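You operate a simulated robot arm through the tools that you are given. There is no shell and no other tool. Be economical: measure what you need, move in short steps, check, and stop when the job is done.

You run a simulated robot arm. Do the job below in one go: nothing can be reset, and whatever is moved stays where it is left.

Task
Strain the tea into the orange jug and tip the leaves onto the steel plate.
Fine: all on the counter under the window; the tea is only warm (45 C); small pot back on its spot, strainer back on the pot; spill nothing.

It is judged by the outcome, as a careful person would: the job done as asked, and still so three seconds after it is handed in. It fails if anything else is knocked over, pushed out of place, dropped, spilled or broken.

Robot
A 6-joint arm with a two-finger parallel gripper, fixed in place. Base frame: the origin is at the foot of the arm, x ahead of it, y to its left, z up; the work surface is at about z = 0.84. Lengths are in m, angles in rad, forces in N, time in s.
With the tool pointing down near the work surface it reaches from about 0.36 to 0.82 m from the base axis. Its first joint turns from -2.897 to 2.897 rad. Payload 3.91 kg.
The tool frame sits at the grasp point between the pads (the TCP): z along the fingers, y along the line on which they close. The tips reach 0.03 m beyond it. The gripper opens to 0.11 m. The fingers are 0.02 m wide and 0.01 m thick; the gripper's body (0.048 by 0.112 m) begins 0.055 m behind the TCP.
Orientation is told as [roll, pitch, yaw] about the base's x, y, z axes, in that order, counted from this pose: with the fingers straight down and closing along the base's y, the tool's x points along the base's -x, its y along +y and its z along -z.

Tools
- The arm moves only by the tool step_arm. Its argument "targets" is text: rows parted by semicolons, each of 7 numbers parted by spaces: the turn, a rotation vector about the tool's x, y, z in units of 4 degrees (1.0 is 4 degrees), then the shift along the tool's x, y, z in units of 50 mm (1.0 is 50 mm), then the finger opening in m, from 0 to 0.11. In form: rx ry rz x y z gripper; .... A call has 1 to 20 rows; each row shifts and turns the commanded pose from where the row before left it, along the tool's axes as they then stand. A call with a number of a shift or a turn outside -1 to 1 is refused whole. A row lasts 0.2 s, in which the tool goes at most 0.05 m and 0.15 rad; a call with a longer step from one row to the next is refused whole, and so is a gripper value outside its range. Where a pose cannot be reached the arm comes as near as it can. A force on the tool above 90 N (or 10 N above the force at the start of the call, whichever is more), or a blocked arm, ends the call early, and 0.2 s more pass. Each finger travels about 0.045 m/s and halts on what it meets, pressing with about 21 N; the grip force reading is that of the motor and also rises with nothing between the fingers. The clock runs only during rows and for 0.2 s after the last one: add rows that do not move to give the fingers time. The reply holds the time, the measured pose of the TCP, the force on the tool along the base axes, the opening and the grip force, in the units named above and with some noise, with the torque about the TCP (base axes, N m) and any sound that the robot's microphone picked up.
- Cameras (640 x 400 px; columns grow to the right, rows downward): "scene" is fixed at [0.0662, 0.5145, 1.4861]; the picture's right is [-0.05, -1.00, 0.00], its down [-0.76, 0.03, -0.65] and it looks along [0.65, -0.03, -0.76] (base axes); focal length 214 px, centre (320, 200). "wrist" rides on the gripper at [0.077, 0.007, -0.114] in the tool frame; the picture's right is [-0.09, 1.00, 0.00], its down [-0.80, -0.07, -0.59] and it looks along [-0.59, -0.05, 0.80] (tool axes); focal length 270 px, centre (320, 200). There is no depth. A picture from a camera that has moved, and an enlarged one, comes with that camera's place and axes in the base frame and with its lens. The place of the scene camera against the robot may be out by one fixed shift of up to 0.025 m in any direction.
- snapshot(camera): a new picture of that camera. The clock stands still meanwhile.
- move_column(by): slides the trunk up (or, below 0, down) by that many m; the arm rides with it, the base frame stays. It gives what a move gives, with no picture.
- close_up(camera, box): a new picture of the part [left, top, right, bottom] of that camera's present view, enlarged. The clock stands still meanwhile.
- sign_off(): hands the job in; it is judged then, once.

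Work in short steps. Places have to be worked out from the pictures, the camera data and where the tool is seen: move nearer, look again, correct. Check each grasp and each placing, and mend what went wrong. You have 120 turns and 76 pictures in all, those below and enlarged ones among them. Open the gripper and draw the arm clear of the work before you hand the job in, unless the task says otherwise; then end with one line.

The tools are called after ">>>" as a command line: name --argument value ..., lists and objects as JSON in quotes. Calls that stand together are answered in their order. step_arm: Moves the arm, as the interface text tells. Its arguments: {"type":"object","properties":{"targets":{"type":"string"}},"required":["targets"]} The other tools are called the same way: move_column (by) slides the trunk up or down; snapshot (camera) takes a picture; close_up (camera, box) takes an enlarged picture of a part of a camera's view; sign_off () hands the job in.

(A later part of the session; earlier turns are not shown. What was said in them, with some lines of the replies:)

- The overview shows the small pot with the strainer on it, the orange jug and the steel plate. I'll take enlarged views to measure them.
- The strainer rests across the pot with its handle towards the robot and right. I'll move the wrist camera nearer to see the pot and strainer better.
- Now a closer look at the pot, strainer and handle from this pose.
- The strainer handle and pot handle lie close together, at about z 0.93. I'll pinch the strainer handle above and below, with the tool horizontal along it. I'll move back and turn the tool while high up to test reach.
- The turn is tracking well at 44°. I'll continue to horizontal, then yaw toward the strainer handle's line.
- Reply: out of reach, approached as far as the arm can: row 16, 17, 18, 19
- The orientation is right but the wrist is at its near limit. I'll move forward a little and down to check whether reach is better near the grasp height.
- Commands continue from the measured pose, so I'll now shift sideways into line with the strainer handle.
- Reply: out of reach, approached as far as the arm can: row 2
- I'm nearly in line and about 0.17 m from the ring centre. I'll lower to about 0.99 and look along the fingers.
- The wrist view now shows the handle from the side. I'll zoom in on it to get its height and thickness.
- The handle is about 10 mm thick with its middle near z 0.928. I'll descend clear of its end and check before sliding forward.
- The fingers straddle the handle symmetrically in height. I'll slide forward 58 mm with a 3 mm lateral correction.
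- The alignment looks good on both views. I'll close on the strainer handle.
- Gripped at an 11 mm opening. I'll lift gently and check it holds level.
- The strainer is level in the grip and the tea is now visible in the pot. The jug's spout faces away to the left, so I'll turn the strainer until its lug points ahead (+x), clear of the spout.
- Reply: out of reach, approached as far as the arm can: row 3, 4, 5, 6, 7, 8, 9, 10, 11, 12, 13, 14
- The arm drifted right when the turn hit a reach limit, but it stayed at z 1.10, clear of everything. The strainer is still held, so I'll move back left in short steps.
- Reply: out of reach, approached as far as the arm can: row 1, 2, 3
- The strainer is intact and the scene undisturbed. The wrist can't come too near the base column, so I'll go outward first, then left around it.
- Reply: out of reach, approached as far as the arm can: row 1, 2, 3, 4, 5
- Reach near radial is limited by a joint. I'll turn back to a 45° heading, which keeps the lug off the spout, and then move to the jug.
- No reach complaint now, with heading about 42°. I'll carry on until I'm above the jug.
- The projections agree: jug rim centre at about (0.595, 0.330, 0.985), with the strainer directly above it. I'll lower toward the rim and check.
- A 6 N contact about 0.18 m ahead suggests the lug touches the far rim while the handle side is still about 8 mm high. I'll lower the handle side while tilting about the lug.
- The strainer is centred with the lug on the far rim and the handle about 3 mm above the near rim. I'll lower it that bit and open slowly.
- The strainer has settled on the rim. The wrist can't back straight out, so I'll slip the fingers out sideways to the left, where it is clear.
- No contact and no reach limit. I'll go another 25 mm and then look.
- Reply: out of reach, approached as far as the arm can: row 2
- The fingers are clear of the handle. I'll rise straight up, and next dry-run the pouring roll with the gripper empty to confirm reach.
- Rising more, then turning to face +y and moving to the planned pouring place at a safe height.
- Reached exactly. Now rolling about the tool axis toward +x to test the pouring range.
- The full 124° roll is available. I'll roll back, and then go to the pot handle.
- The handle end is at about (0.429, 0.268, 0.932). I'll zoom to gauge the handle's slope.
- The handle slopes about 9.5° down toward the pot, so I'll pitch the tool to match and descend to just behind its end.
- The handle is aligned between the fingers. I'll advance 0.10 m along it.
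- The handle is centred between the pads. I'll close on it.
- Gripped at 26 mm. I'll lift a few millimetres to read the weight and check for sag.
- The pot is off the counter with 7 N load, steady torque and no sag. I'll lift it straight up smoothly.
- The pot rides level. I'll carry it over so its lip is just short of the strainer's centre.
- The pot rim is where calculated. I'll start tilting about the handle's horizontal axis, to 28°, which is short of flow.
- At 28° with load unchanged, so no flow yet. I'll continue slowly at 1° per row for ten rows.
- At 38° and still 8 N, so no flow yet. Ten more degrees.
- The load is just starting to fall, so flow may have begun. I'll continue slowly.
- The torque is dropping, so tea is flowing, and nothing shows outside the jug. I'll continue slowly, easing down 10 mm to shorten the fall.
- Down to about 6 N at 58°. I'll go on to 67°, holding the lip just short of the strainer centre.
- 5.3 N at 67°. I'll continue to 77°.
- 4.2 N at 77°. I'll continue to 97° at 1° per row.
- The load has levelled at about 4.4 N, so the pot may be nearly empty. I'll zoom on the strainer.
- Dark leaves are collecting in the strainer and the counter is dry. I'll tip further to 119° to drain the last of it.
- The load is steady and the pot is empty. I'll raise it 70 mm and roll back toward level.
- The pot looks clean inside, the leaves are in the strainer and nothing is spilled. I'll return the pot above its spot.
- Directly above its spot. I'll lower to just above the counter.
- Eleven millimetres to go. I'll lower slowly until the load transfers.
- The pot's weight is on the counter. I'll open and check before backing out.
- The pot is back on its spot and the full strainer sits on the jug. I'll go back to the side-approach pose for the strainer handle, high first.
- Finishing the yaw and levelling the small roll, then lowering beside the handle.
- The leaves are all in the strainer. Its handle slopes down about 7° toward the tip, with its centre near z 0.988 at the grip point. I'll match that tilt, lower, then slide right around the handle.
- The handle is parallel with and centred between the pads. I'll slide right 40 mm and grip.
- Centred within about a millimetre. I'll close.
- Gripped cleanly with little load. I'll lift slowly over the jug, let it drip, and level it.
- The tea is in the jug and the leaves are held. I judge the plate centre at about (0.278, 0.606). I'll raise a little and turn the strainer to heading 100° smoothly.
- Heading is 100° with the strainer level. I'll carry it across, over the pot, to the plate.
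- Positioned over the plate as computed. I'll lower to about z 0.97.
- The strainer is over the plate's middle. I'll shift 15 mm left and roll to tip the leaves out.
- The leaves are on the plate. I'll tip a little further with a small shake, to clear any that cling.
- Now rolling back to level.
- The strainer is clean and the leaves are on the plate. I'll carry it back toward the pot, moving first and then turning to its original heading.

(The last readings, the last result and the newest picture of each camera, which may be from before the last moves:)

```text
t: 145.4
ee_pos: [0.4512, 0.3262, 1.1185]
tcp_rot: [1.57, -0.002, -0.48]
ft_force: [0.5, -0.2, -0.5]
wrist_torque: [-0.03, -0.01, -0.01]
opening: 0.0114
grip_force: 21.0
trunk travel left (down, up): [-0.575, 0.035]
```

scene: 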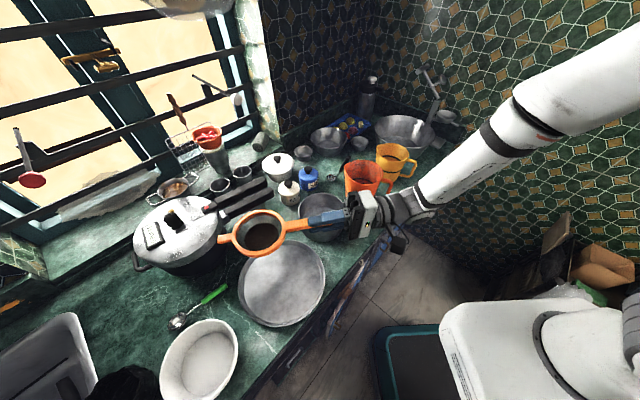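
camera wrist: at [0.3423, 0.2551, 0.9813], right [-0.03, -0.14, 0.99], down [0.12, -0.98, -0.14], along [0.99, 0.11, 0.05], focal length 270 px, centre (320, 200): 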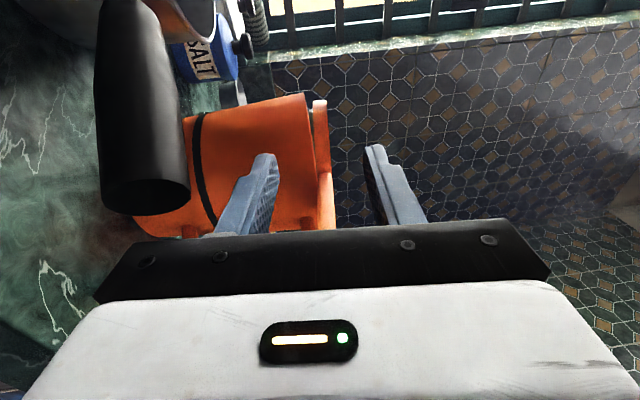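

Heading restored. I'll shift to the original line and lower to just above the pot.

>>> step_arm --targets "0 0 0 0.563 0 0.231 0.0;0 0 0 0.563 0 0.231 0.0;0 0 0 0 -0.5 0 0.0;0 0 0 0 -0.55 0 0.0;0 0 0 0 -0.55 0 0.0;0 0 0 0 -0.5 0 0.0;0 0 0 0 -0.3 0 0.0;0 0 0 0 0 0 0.0"

>>> close_up --camera "scene" --box '[280, 150, 420, 250]'

>>> close_up --camera "wrist" --box '[160, 0, 440, 240]'

```text
t: 147.2
ee_pos: [0.4119, 0.3734, 0.996]
tcp_rot: [1.57, -0.004, -0.481]
ft_force: [-0.5, 0.6, -0.1]
wrist_torque: [-0.03, 0.02, -0.01]
opening: 0.0116
grip_force: 20.9
trunk travel left (down, up): [-0.575, 0.035]
```

```text
4.00 times, centred on (350, 200) of scene
camera zoom: at [0.0662, 0.5145, 1.4861], right [-0.05, -1.0, 0.0], down [-0.76, 0.03, -0.65], along [0.65, -0.03, -0.76], focal length 858 px, centre (200, 200)
```

zoom: 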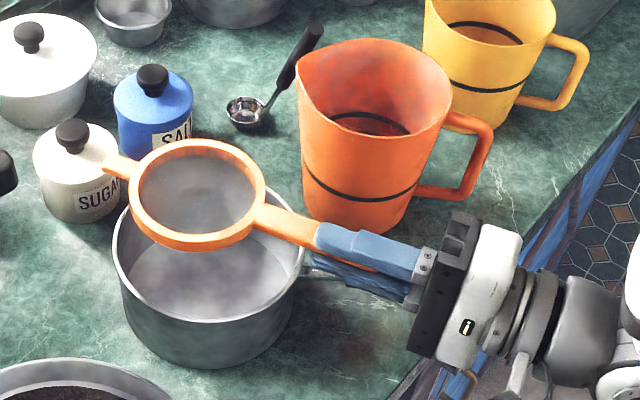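

```text
1.67 times, centred on (300, 120) of wrist
camera zoom: at [0.2922, 0.308, 1.0026], right [0.08, -0.04, 1.0], down [0.44, -0.9, -0.07], along [0.9, 0.44, -0.05], focal length 450 px, centre (353, 333)
```

zoom: 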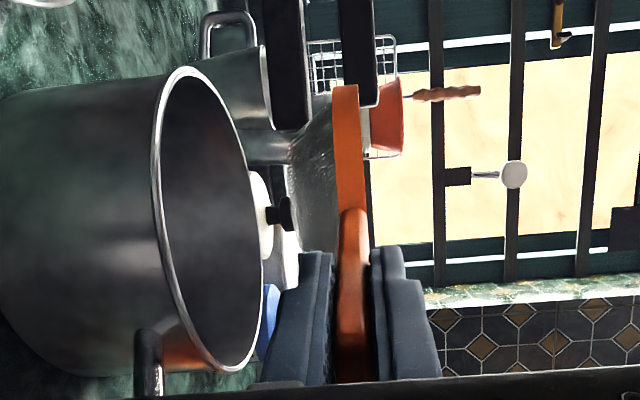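

Aligned above the pot. I'll lower to near contact, then gently.

>>> step_arm --targets "0 0 0 0 -0.5 0 0.0;0 0 0 0 -0.5 0 0.0;0 0 0 0 -0.15 0 0.0;0 0 0 0 -0.08 0 0.0;0 0 0 0 -0.06 0 0.0;0 0 0 0 0 0 0.0"

>>> close_up --camera "wrist" --box '[160, 0, 440, 240]'

>>> close_up --camera "scene" --box '[280, 170, 400, 250]'

```text
t: 148.6
ee_pos: [0.4145, 0.3724, 0.9325]
tcp_rot: [1.569, -0.002, -0.482]
ft_force: [-0.6, 0.2, 0.1]
wrist_torque: [-0.03, 0.0, 0.01]
opening: 0.0115
grip_force: 20.6
trunk travel left (down, up): [-0.575, 0.035]
```

```text
1.67 times, centred on (300, 120) of wrist
camera zoom: at [0.2934, 0.3071, 0.9391], right [0.08, -0.04, 1.0], down [0.44, -0.9, -0.07], along [0.9, 0.44, -0.05], focal length 450 px, centre (353, 333)
```

zoom: 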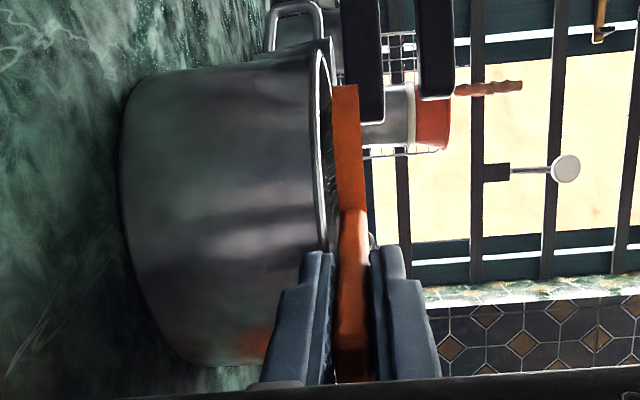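

```text
5.00 times, centred on (340, 210) of scene
camera zoom: at [0.0662, 0.5145, 1.4861], right [-0.05, -1.0, 0.0], down [-0.76, 0.03, -0.65], along [0.65, -0.03, -0.76], focal length 1072 px, centre (220, 150)
```

zoom: 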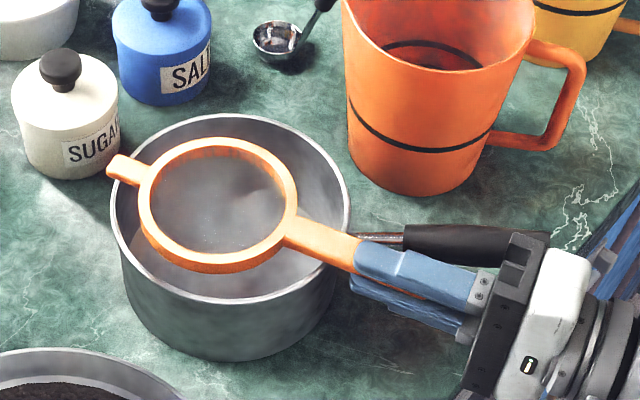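

Comparing with the first picture, the pot sits about 1 cm too far in +x. I'll set the strainer down on it in its original relation (shift 10 mm), then nudge the pot back.

>>> step_arm --targets "0 0 0 -0.18 0 0 0.0;0 0 0 0 -0.05 0 0.0;0 0 0 0 -0.04 0 0.0;0 0 0 0 -0.03 0 0.0;0 0 0 0 0 0 0.0"

```text
t: 149.8
ee_pos: [0.419, 0.3677, 0.9267]
tcp_rot: [1.572, -0.003, -0.482]
ft_force: [0.2, -0.4, 6.2]
wrist_torque: [0.26, -0.17, -0.04]
opening: 0.0115
grip_force: 20.9
trunk travel left (down, up): [-0.575, 0.035]
```

The contact reading matches the original resting state. I'll open slowly and back out along the handle.

>>> step_arm --targets "0 0 0 0 0 0 0.016;0 0 0 0 0 0 0.024;0 0 0 0 0 0 0.036;0 0 0 0 0 0 0.05;0 0 0 0 0 0 0.05;0 0 0 0 0 -0.4 0.05;0 0 0 0 0 -0.4 0.05;0 0 0 0 0 -0.4 0.05;0 0 0 0 0 0 0.05"

>>> close_up --camera "scene" --box '[280, 170, 400, 250]'

```text
t: 151.8
ee_pos: [0.3919, 0.3144, 0.9271]
tcp_rot: [1.57, -0.002, -0.482]
ft_force: [-0.2, 0.6, -0.1]
wrist_torque: [0.0, -0.02, 0.0]
opening: 0.0502
grip_force: 0.0
trunk travel left (down, up): [-0.575, 0.035]
```

```text
5.00 times, centred on (340, 210) of scene
camera zoom: at [0.0662, 0.5145, 1.4861], right [-0.05, -1.0, 0.0], down [-0.76, 0.03, -0.65], along [0.65, -0.03, -0.76], focal length 1072 px, centre (220, 150)
```

zoom: 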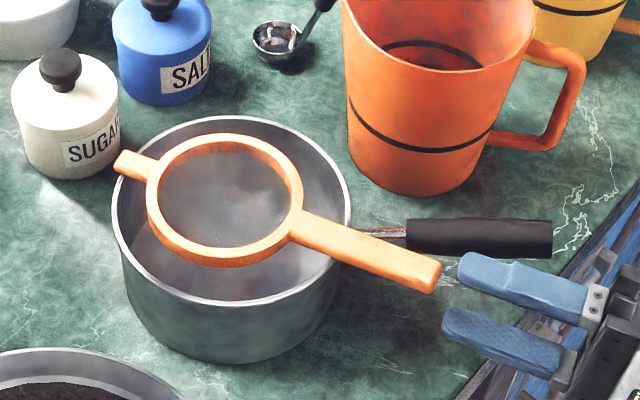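

The strainer rests well on the pot. The pot is still about 12 mm off, so I'll regrip its handle: rise, realign behind the handle end, and descend.

>>> step_arm --targets "0 0 0 0 0.8 0 0.06;0 0 0 0 0.8 0 0.06;0 0 0 0 0.8 0 0.06;0 1 0 0 0 0 0.06;0 1 0 0 0 0 0.06;0 1 0 0 0 0 0.06;0 1.0 0 0 0 0 0.06;0 0 0 -0.39 0 -0.61 0.06;0 0 0 -0.39 0 -0.61 0.06;0 0 0 -0.38 0 -0.62 0.06;0.8 0 0 0 0 0 0.06;0.8 0 0 0 0 0 0.06;0.8 0 0 0 0 0 0.06;0 0 0 0 -0.7 0.12 0.06;0 0 0 0 -0.7 0.12 0.06;0 0 0 0 -0.67 0.11 0.06;0 0 0 0 0 0 0.06"

>>> snapshot --camera "wrist"

```text
t: 155.4
ee_pos: [0.43, 0.2133, 0.9405]
tcp_rot: [1.4, -0.003, -0.202]
ft_force: [-0.2, -0.1, -0.1]
wrist_torque: [-0.04, 0.01, 0.05]
opening: 0.0599
grip_force: 0.0
trunk travel left (down, up): [-0.575, 0.035]
```

```text
7 pictures are left
camera wrist: at [0.3341, 0.1193, 0.9662], right [0.12, 0.15, 0.98], down [0.66, -0.75, 0.03], along [0.74, 0.65, -0.19], focal length 270 px, centre (320, 200)
```

wrist: 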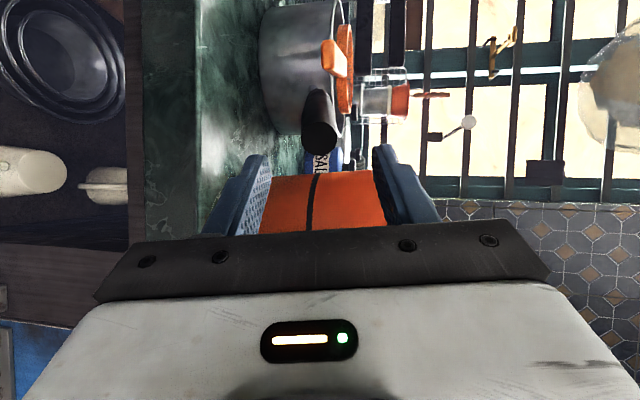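

The handle sits in the same relative place as before, which confirms a 12 mm offset. I'll advance and grip.

>>> step_arm --targets "0 0 0 0.03 -0.02 0.6 0.06;0 0 0 0 0 0.6 0.06;0 0 0 0 0 0.5 0.06;0 0 0 0 0 0.34 0.06;0 0 0 0 0 0 0.03;0 0 0 0 0 0 0.0;0 0 0 0 0 0 0.0;0 0 0 0 0 0 0.0;0 0 0 0 0 0 0.0"

```text
t: 157.4
ee_pos: [0.4507, 0.3134, 0.9233]
tcp_rot: [1.4, -0.002, -0.202]
ft_force: [0.3, 0.4, -3.6]
wrist_torque: [-0.58, 0.1, 0.02]
opening: 0.0258
grip_force: 20.6
trunk travel left (down, up): [-0.575, 0.035]
```

The pot and strainer are held. I'll lift 3 mm, shift 13 mm toward −x, and set down.

>>> step_arm --targets "0 0 0 0 0.04 -0.007 0.0;0 0 0 0 0.04 -0.007 0.0;0 0 0 0.06 0 -0.018 0.0;0 0 0 0.07 0 -0.018 0.0;0 0 0 0.07 0 -0.018 0.0;0 0 0 0.05 0 -0.016 0.0;0 0 0 0 0 0 0.0;0 0 0 0 -0.04 0.007 0.0;0 0 0 0 -0.04 0.007 0.0;0 0 0 0 0 0 0.0"

>>> close_up --camera "scene" --box '[280, 170, 400, 250]'

```text
t: 159.6
ee_pos: [0.4359, 0.3113, 0.9232]
tcp_rot: [1.401, -0.003, -0.203]
ft_force: [0.5, -0.5, -5.2]
wrist_torque: [-0.59, 0.13, 0.0]
opening: 0.0261
grip_force: 21.0
trunk travel left (down, up): [-0.575, 0.035]
```

```text
5.00 times, centred on (340, 210) of scene
camera zoom: at [0.0662, 0.5145, 1.4861], right [-0.05, -1.0, 0.0], down [-0.76, 0.03, -0.65], along [0.65, -0.03, -0.76], focal length 1072 px, centre (220, 150)
```

zoom: 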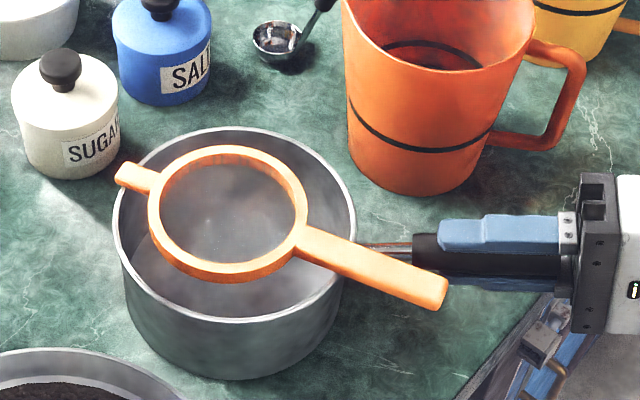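

The pot now matches its original picture position. I'll lower the last millimetre until the load transfers.

>>> step_arm --targets "0 0 0 0 -0.02 0.003 0.0;0 0 0 0 -0.02 0.003 0.0;0 0 0 0 0 0 0.0"

```text
t: 160.4
ee_pos: [0.4368, 0.3124, 0.9212]
tcp_rot: [1.401, -0.004, -0.204]
ft_force: [-0.5, -0.5, -4.9]
wrist_torque: [-0.58, 0.13, 0.01]
opening: 0.0259
grip_force: 21.3
trunk travel left (down, up): [-0.575, 0.035]
```

>>> step_arm --targets "0 0 0 0 -0.02 0.003 0.0;0 0 0 0 -0.02 0.003 0.0;0 0 0 0 -0.02 0.003 0.0;0 0 0 0 0 0 0.0"

```text
t: 161.4
ee_pos: [0.4361, 0.3104, 0.9204]
tcp_rot: [1.405, -0.005, -0.202]
ft_force: [0.4, 0.5, 9.2]
wrist_torque: [0.7, -0.13, 0.05]
opening: 0.0258
grip_force: 21.2
trunk travel left (down, up): [-0.575, 0.035]
```

Contact, slightly over-pressed. I'll ease up half a millimetre, open and back out.

>>> step_arm --targets "0 0 0 0 0.015 -0.002 0.0;0 0 0 0 0 0 0.0;0 0 0 0 0 0 0.032;0 0 0 0 0 0 0.045;0 0 0 0 0 0 0.06;0 0 0 0 0 0 0.06;0 0 0 0 0 -0.5 0.06;0 0 0 0 0 -0.6 0.06;0 0 0 0 0 -0.6 0.06;0 0 0 0 0 -0.5 0.06;0 0 0 0 0 0 0.06"

>>> close_up --camera "scene" --box '[280, 170, 400, 250]'

```text
t: 163.8
ee_pos: [0.4141, 0.2038, 0.9369]
tcp_rot: [1.402, -0.001, -0.199]
ft_force: [0.2, 0.1, -0.2]
wrist_torque: [0.02, -0.02, -0.01]
opening: 0.0601
grip_force: 0.1
trunk travel left (down, up): [-0.575, 0.035]
```

```text
5.00 times, centred on (340, 210) of scene
camera zoom: at [0.0662, 0.5145, 1.4861], right [-0.05, -1.0, 0.0], down [-0.76, 0.03, -0.65], along [0.65, -0.03, -0.76], focal length 1072 px, centre (220, 150)
```

zoom: 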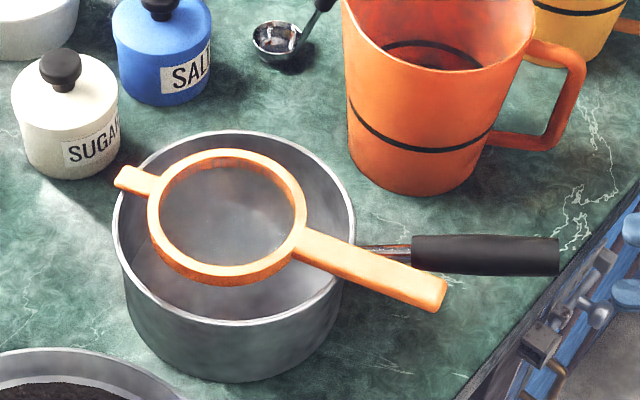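

The pot is within a few millimetres of its spot with the strainer on it. I'll raise the arm clear.

>>> step_arm --targets "0 0 0 0 0.8 -0.13 0.06;0 0 0 0 0.8 -0.13 0.06;0 0 0 0 0.8 -0.13 0.06;0 0 0 0 0.8 -0.13 0.06;0 0 0 0 0.8 -0.13 0.06;0 0 0 0 0.8 -0.13 0.06;0 0 0 -0.5 0 -0.6 0.08;0 0 0 -0.5 0 -0.6 0.08;0 0 0 0 0 0 0.08"

>>> snapshot --camera "scene"

>>> close_up --camera "scene" --box '[220, 120, 460, 340]'

```text
t: 165.8
ee_pos: [0.4517, 0.1402, 1.1924]
tcp_rot: [1.401, -0.004, -0.203]
ft_force: [0.2, 0.0, 0.5]
wrist_torque: [0.01, -0.02, -0.01]
opening: 0.08
grip_force: 0.0
trunk travel left (down, up): [-0.575, 0.035]
```

```text
4 pictures are left
```

scene: 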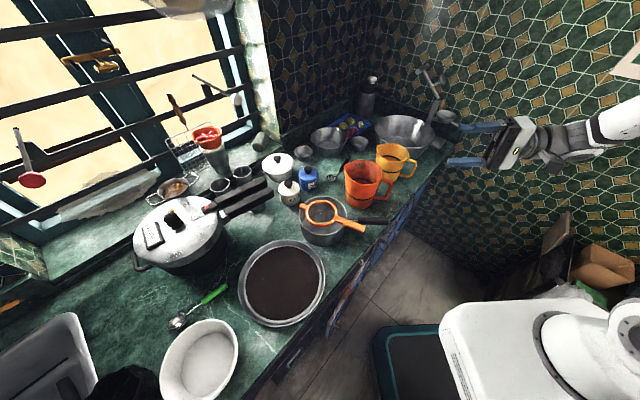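

```text
1.82 times, centred on (340, 230) of scene
camera zoom: at [0.0662, 0.5145, 1.4861], right [-0.05, -1.0, 0.0], down [-0.76, 0.03, -0.65], along [0.65, -0.03, -0.76], focal length 390 px, centre (284, 146)
```

zoom: 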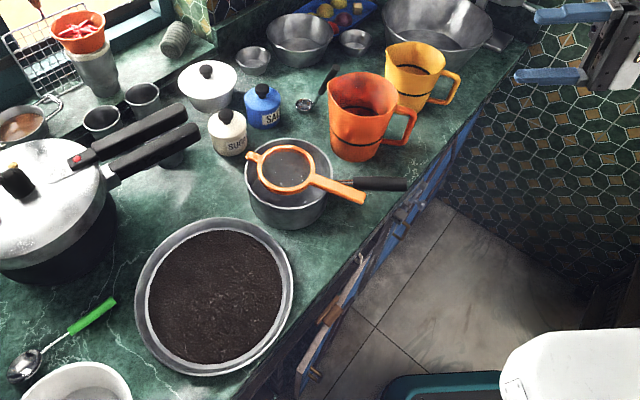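

The last views show the tea in the jug, the leaves on the plate, the pot on its spot with the strainer on it, and a dry counter. The gripper is open and clear, so I'm handing in.

>>> sign_off

```text
The job is handed in.
```

The tea is strained into the orange jug and the leaves are on the steel plate; the small pot is back within a few millimetres of its spot with the strainer on it, and I saw no spills.
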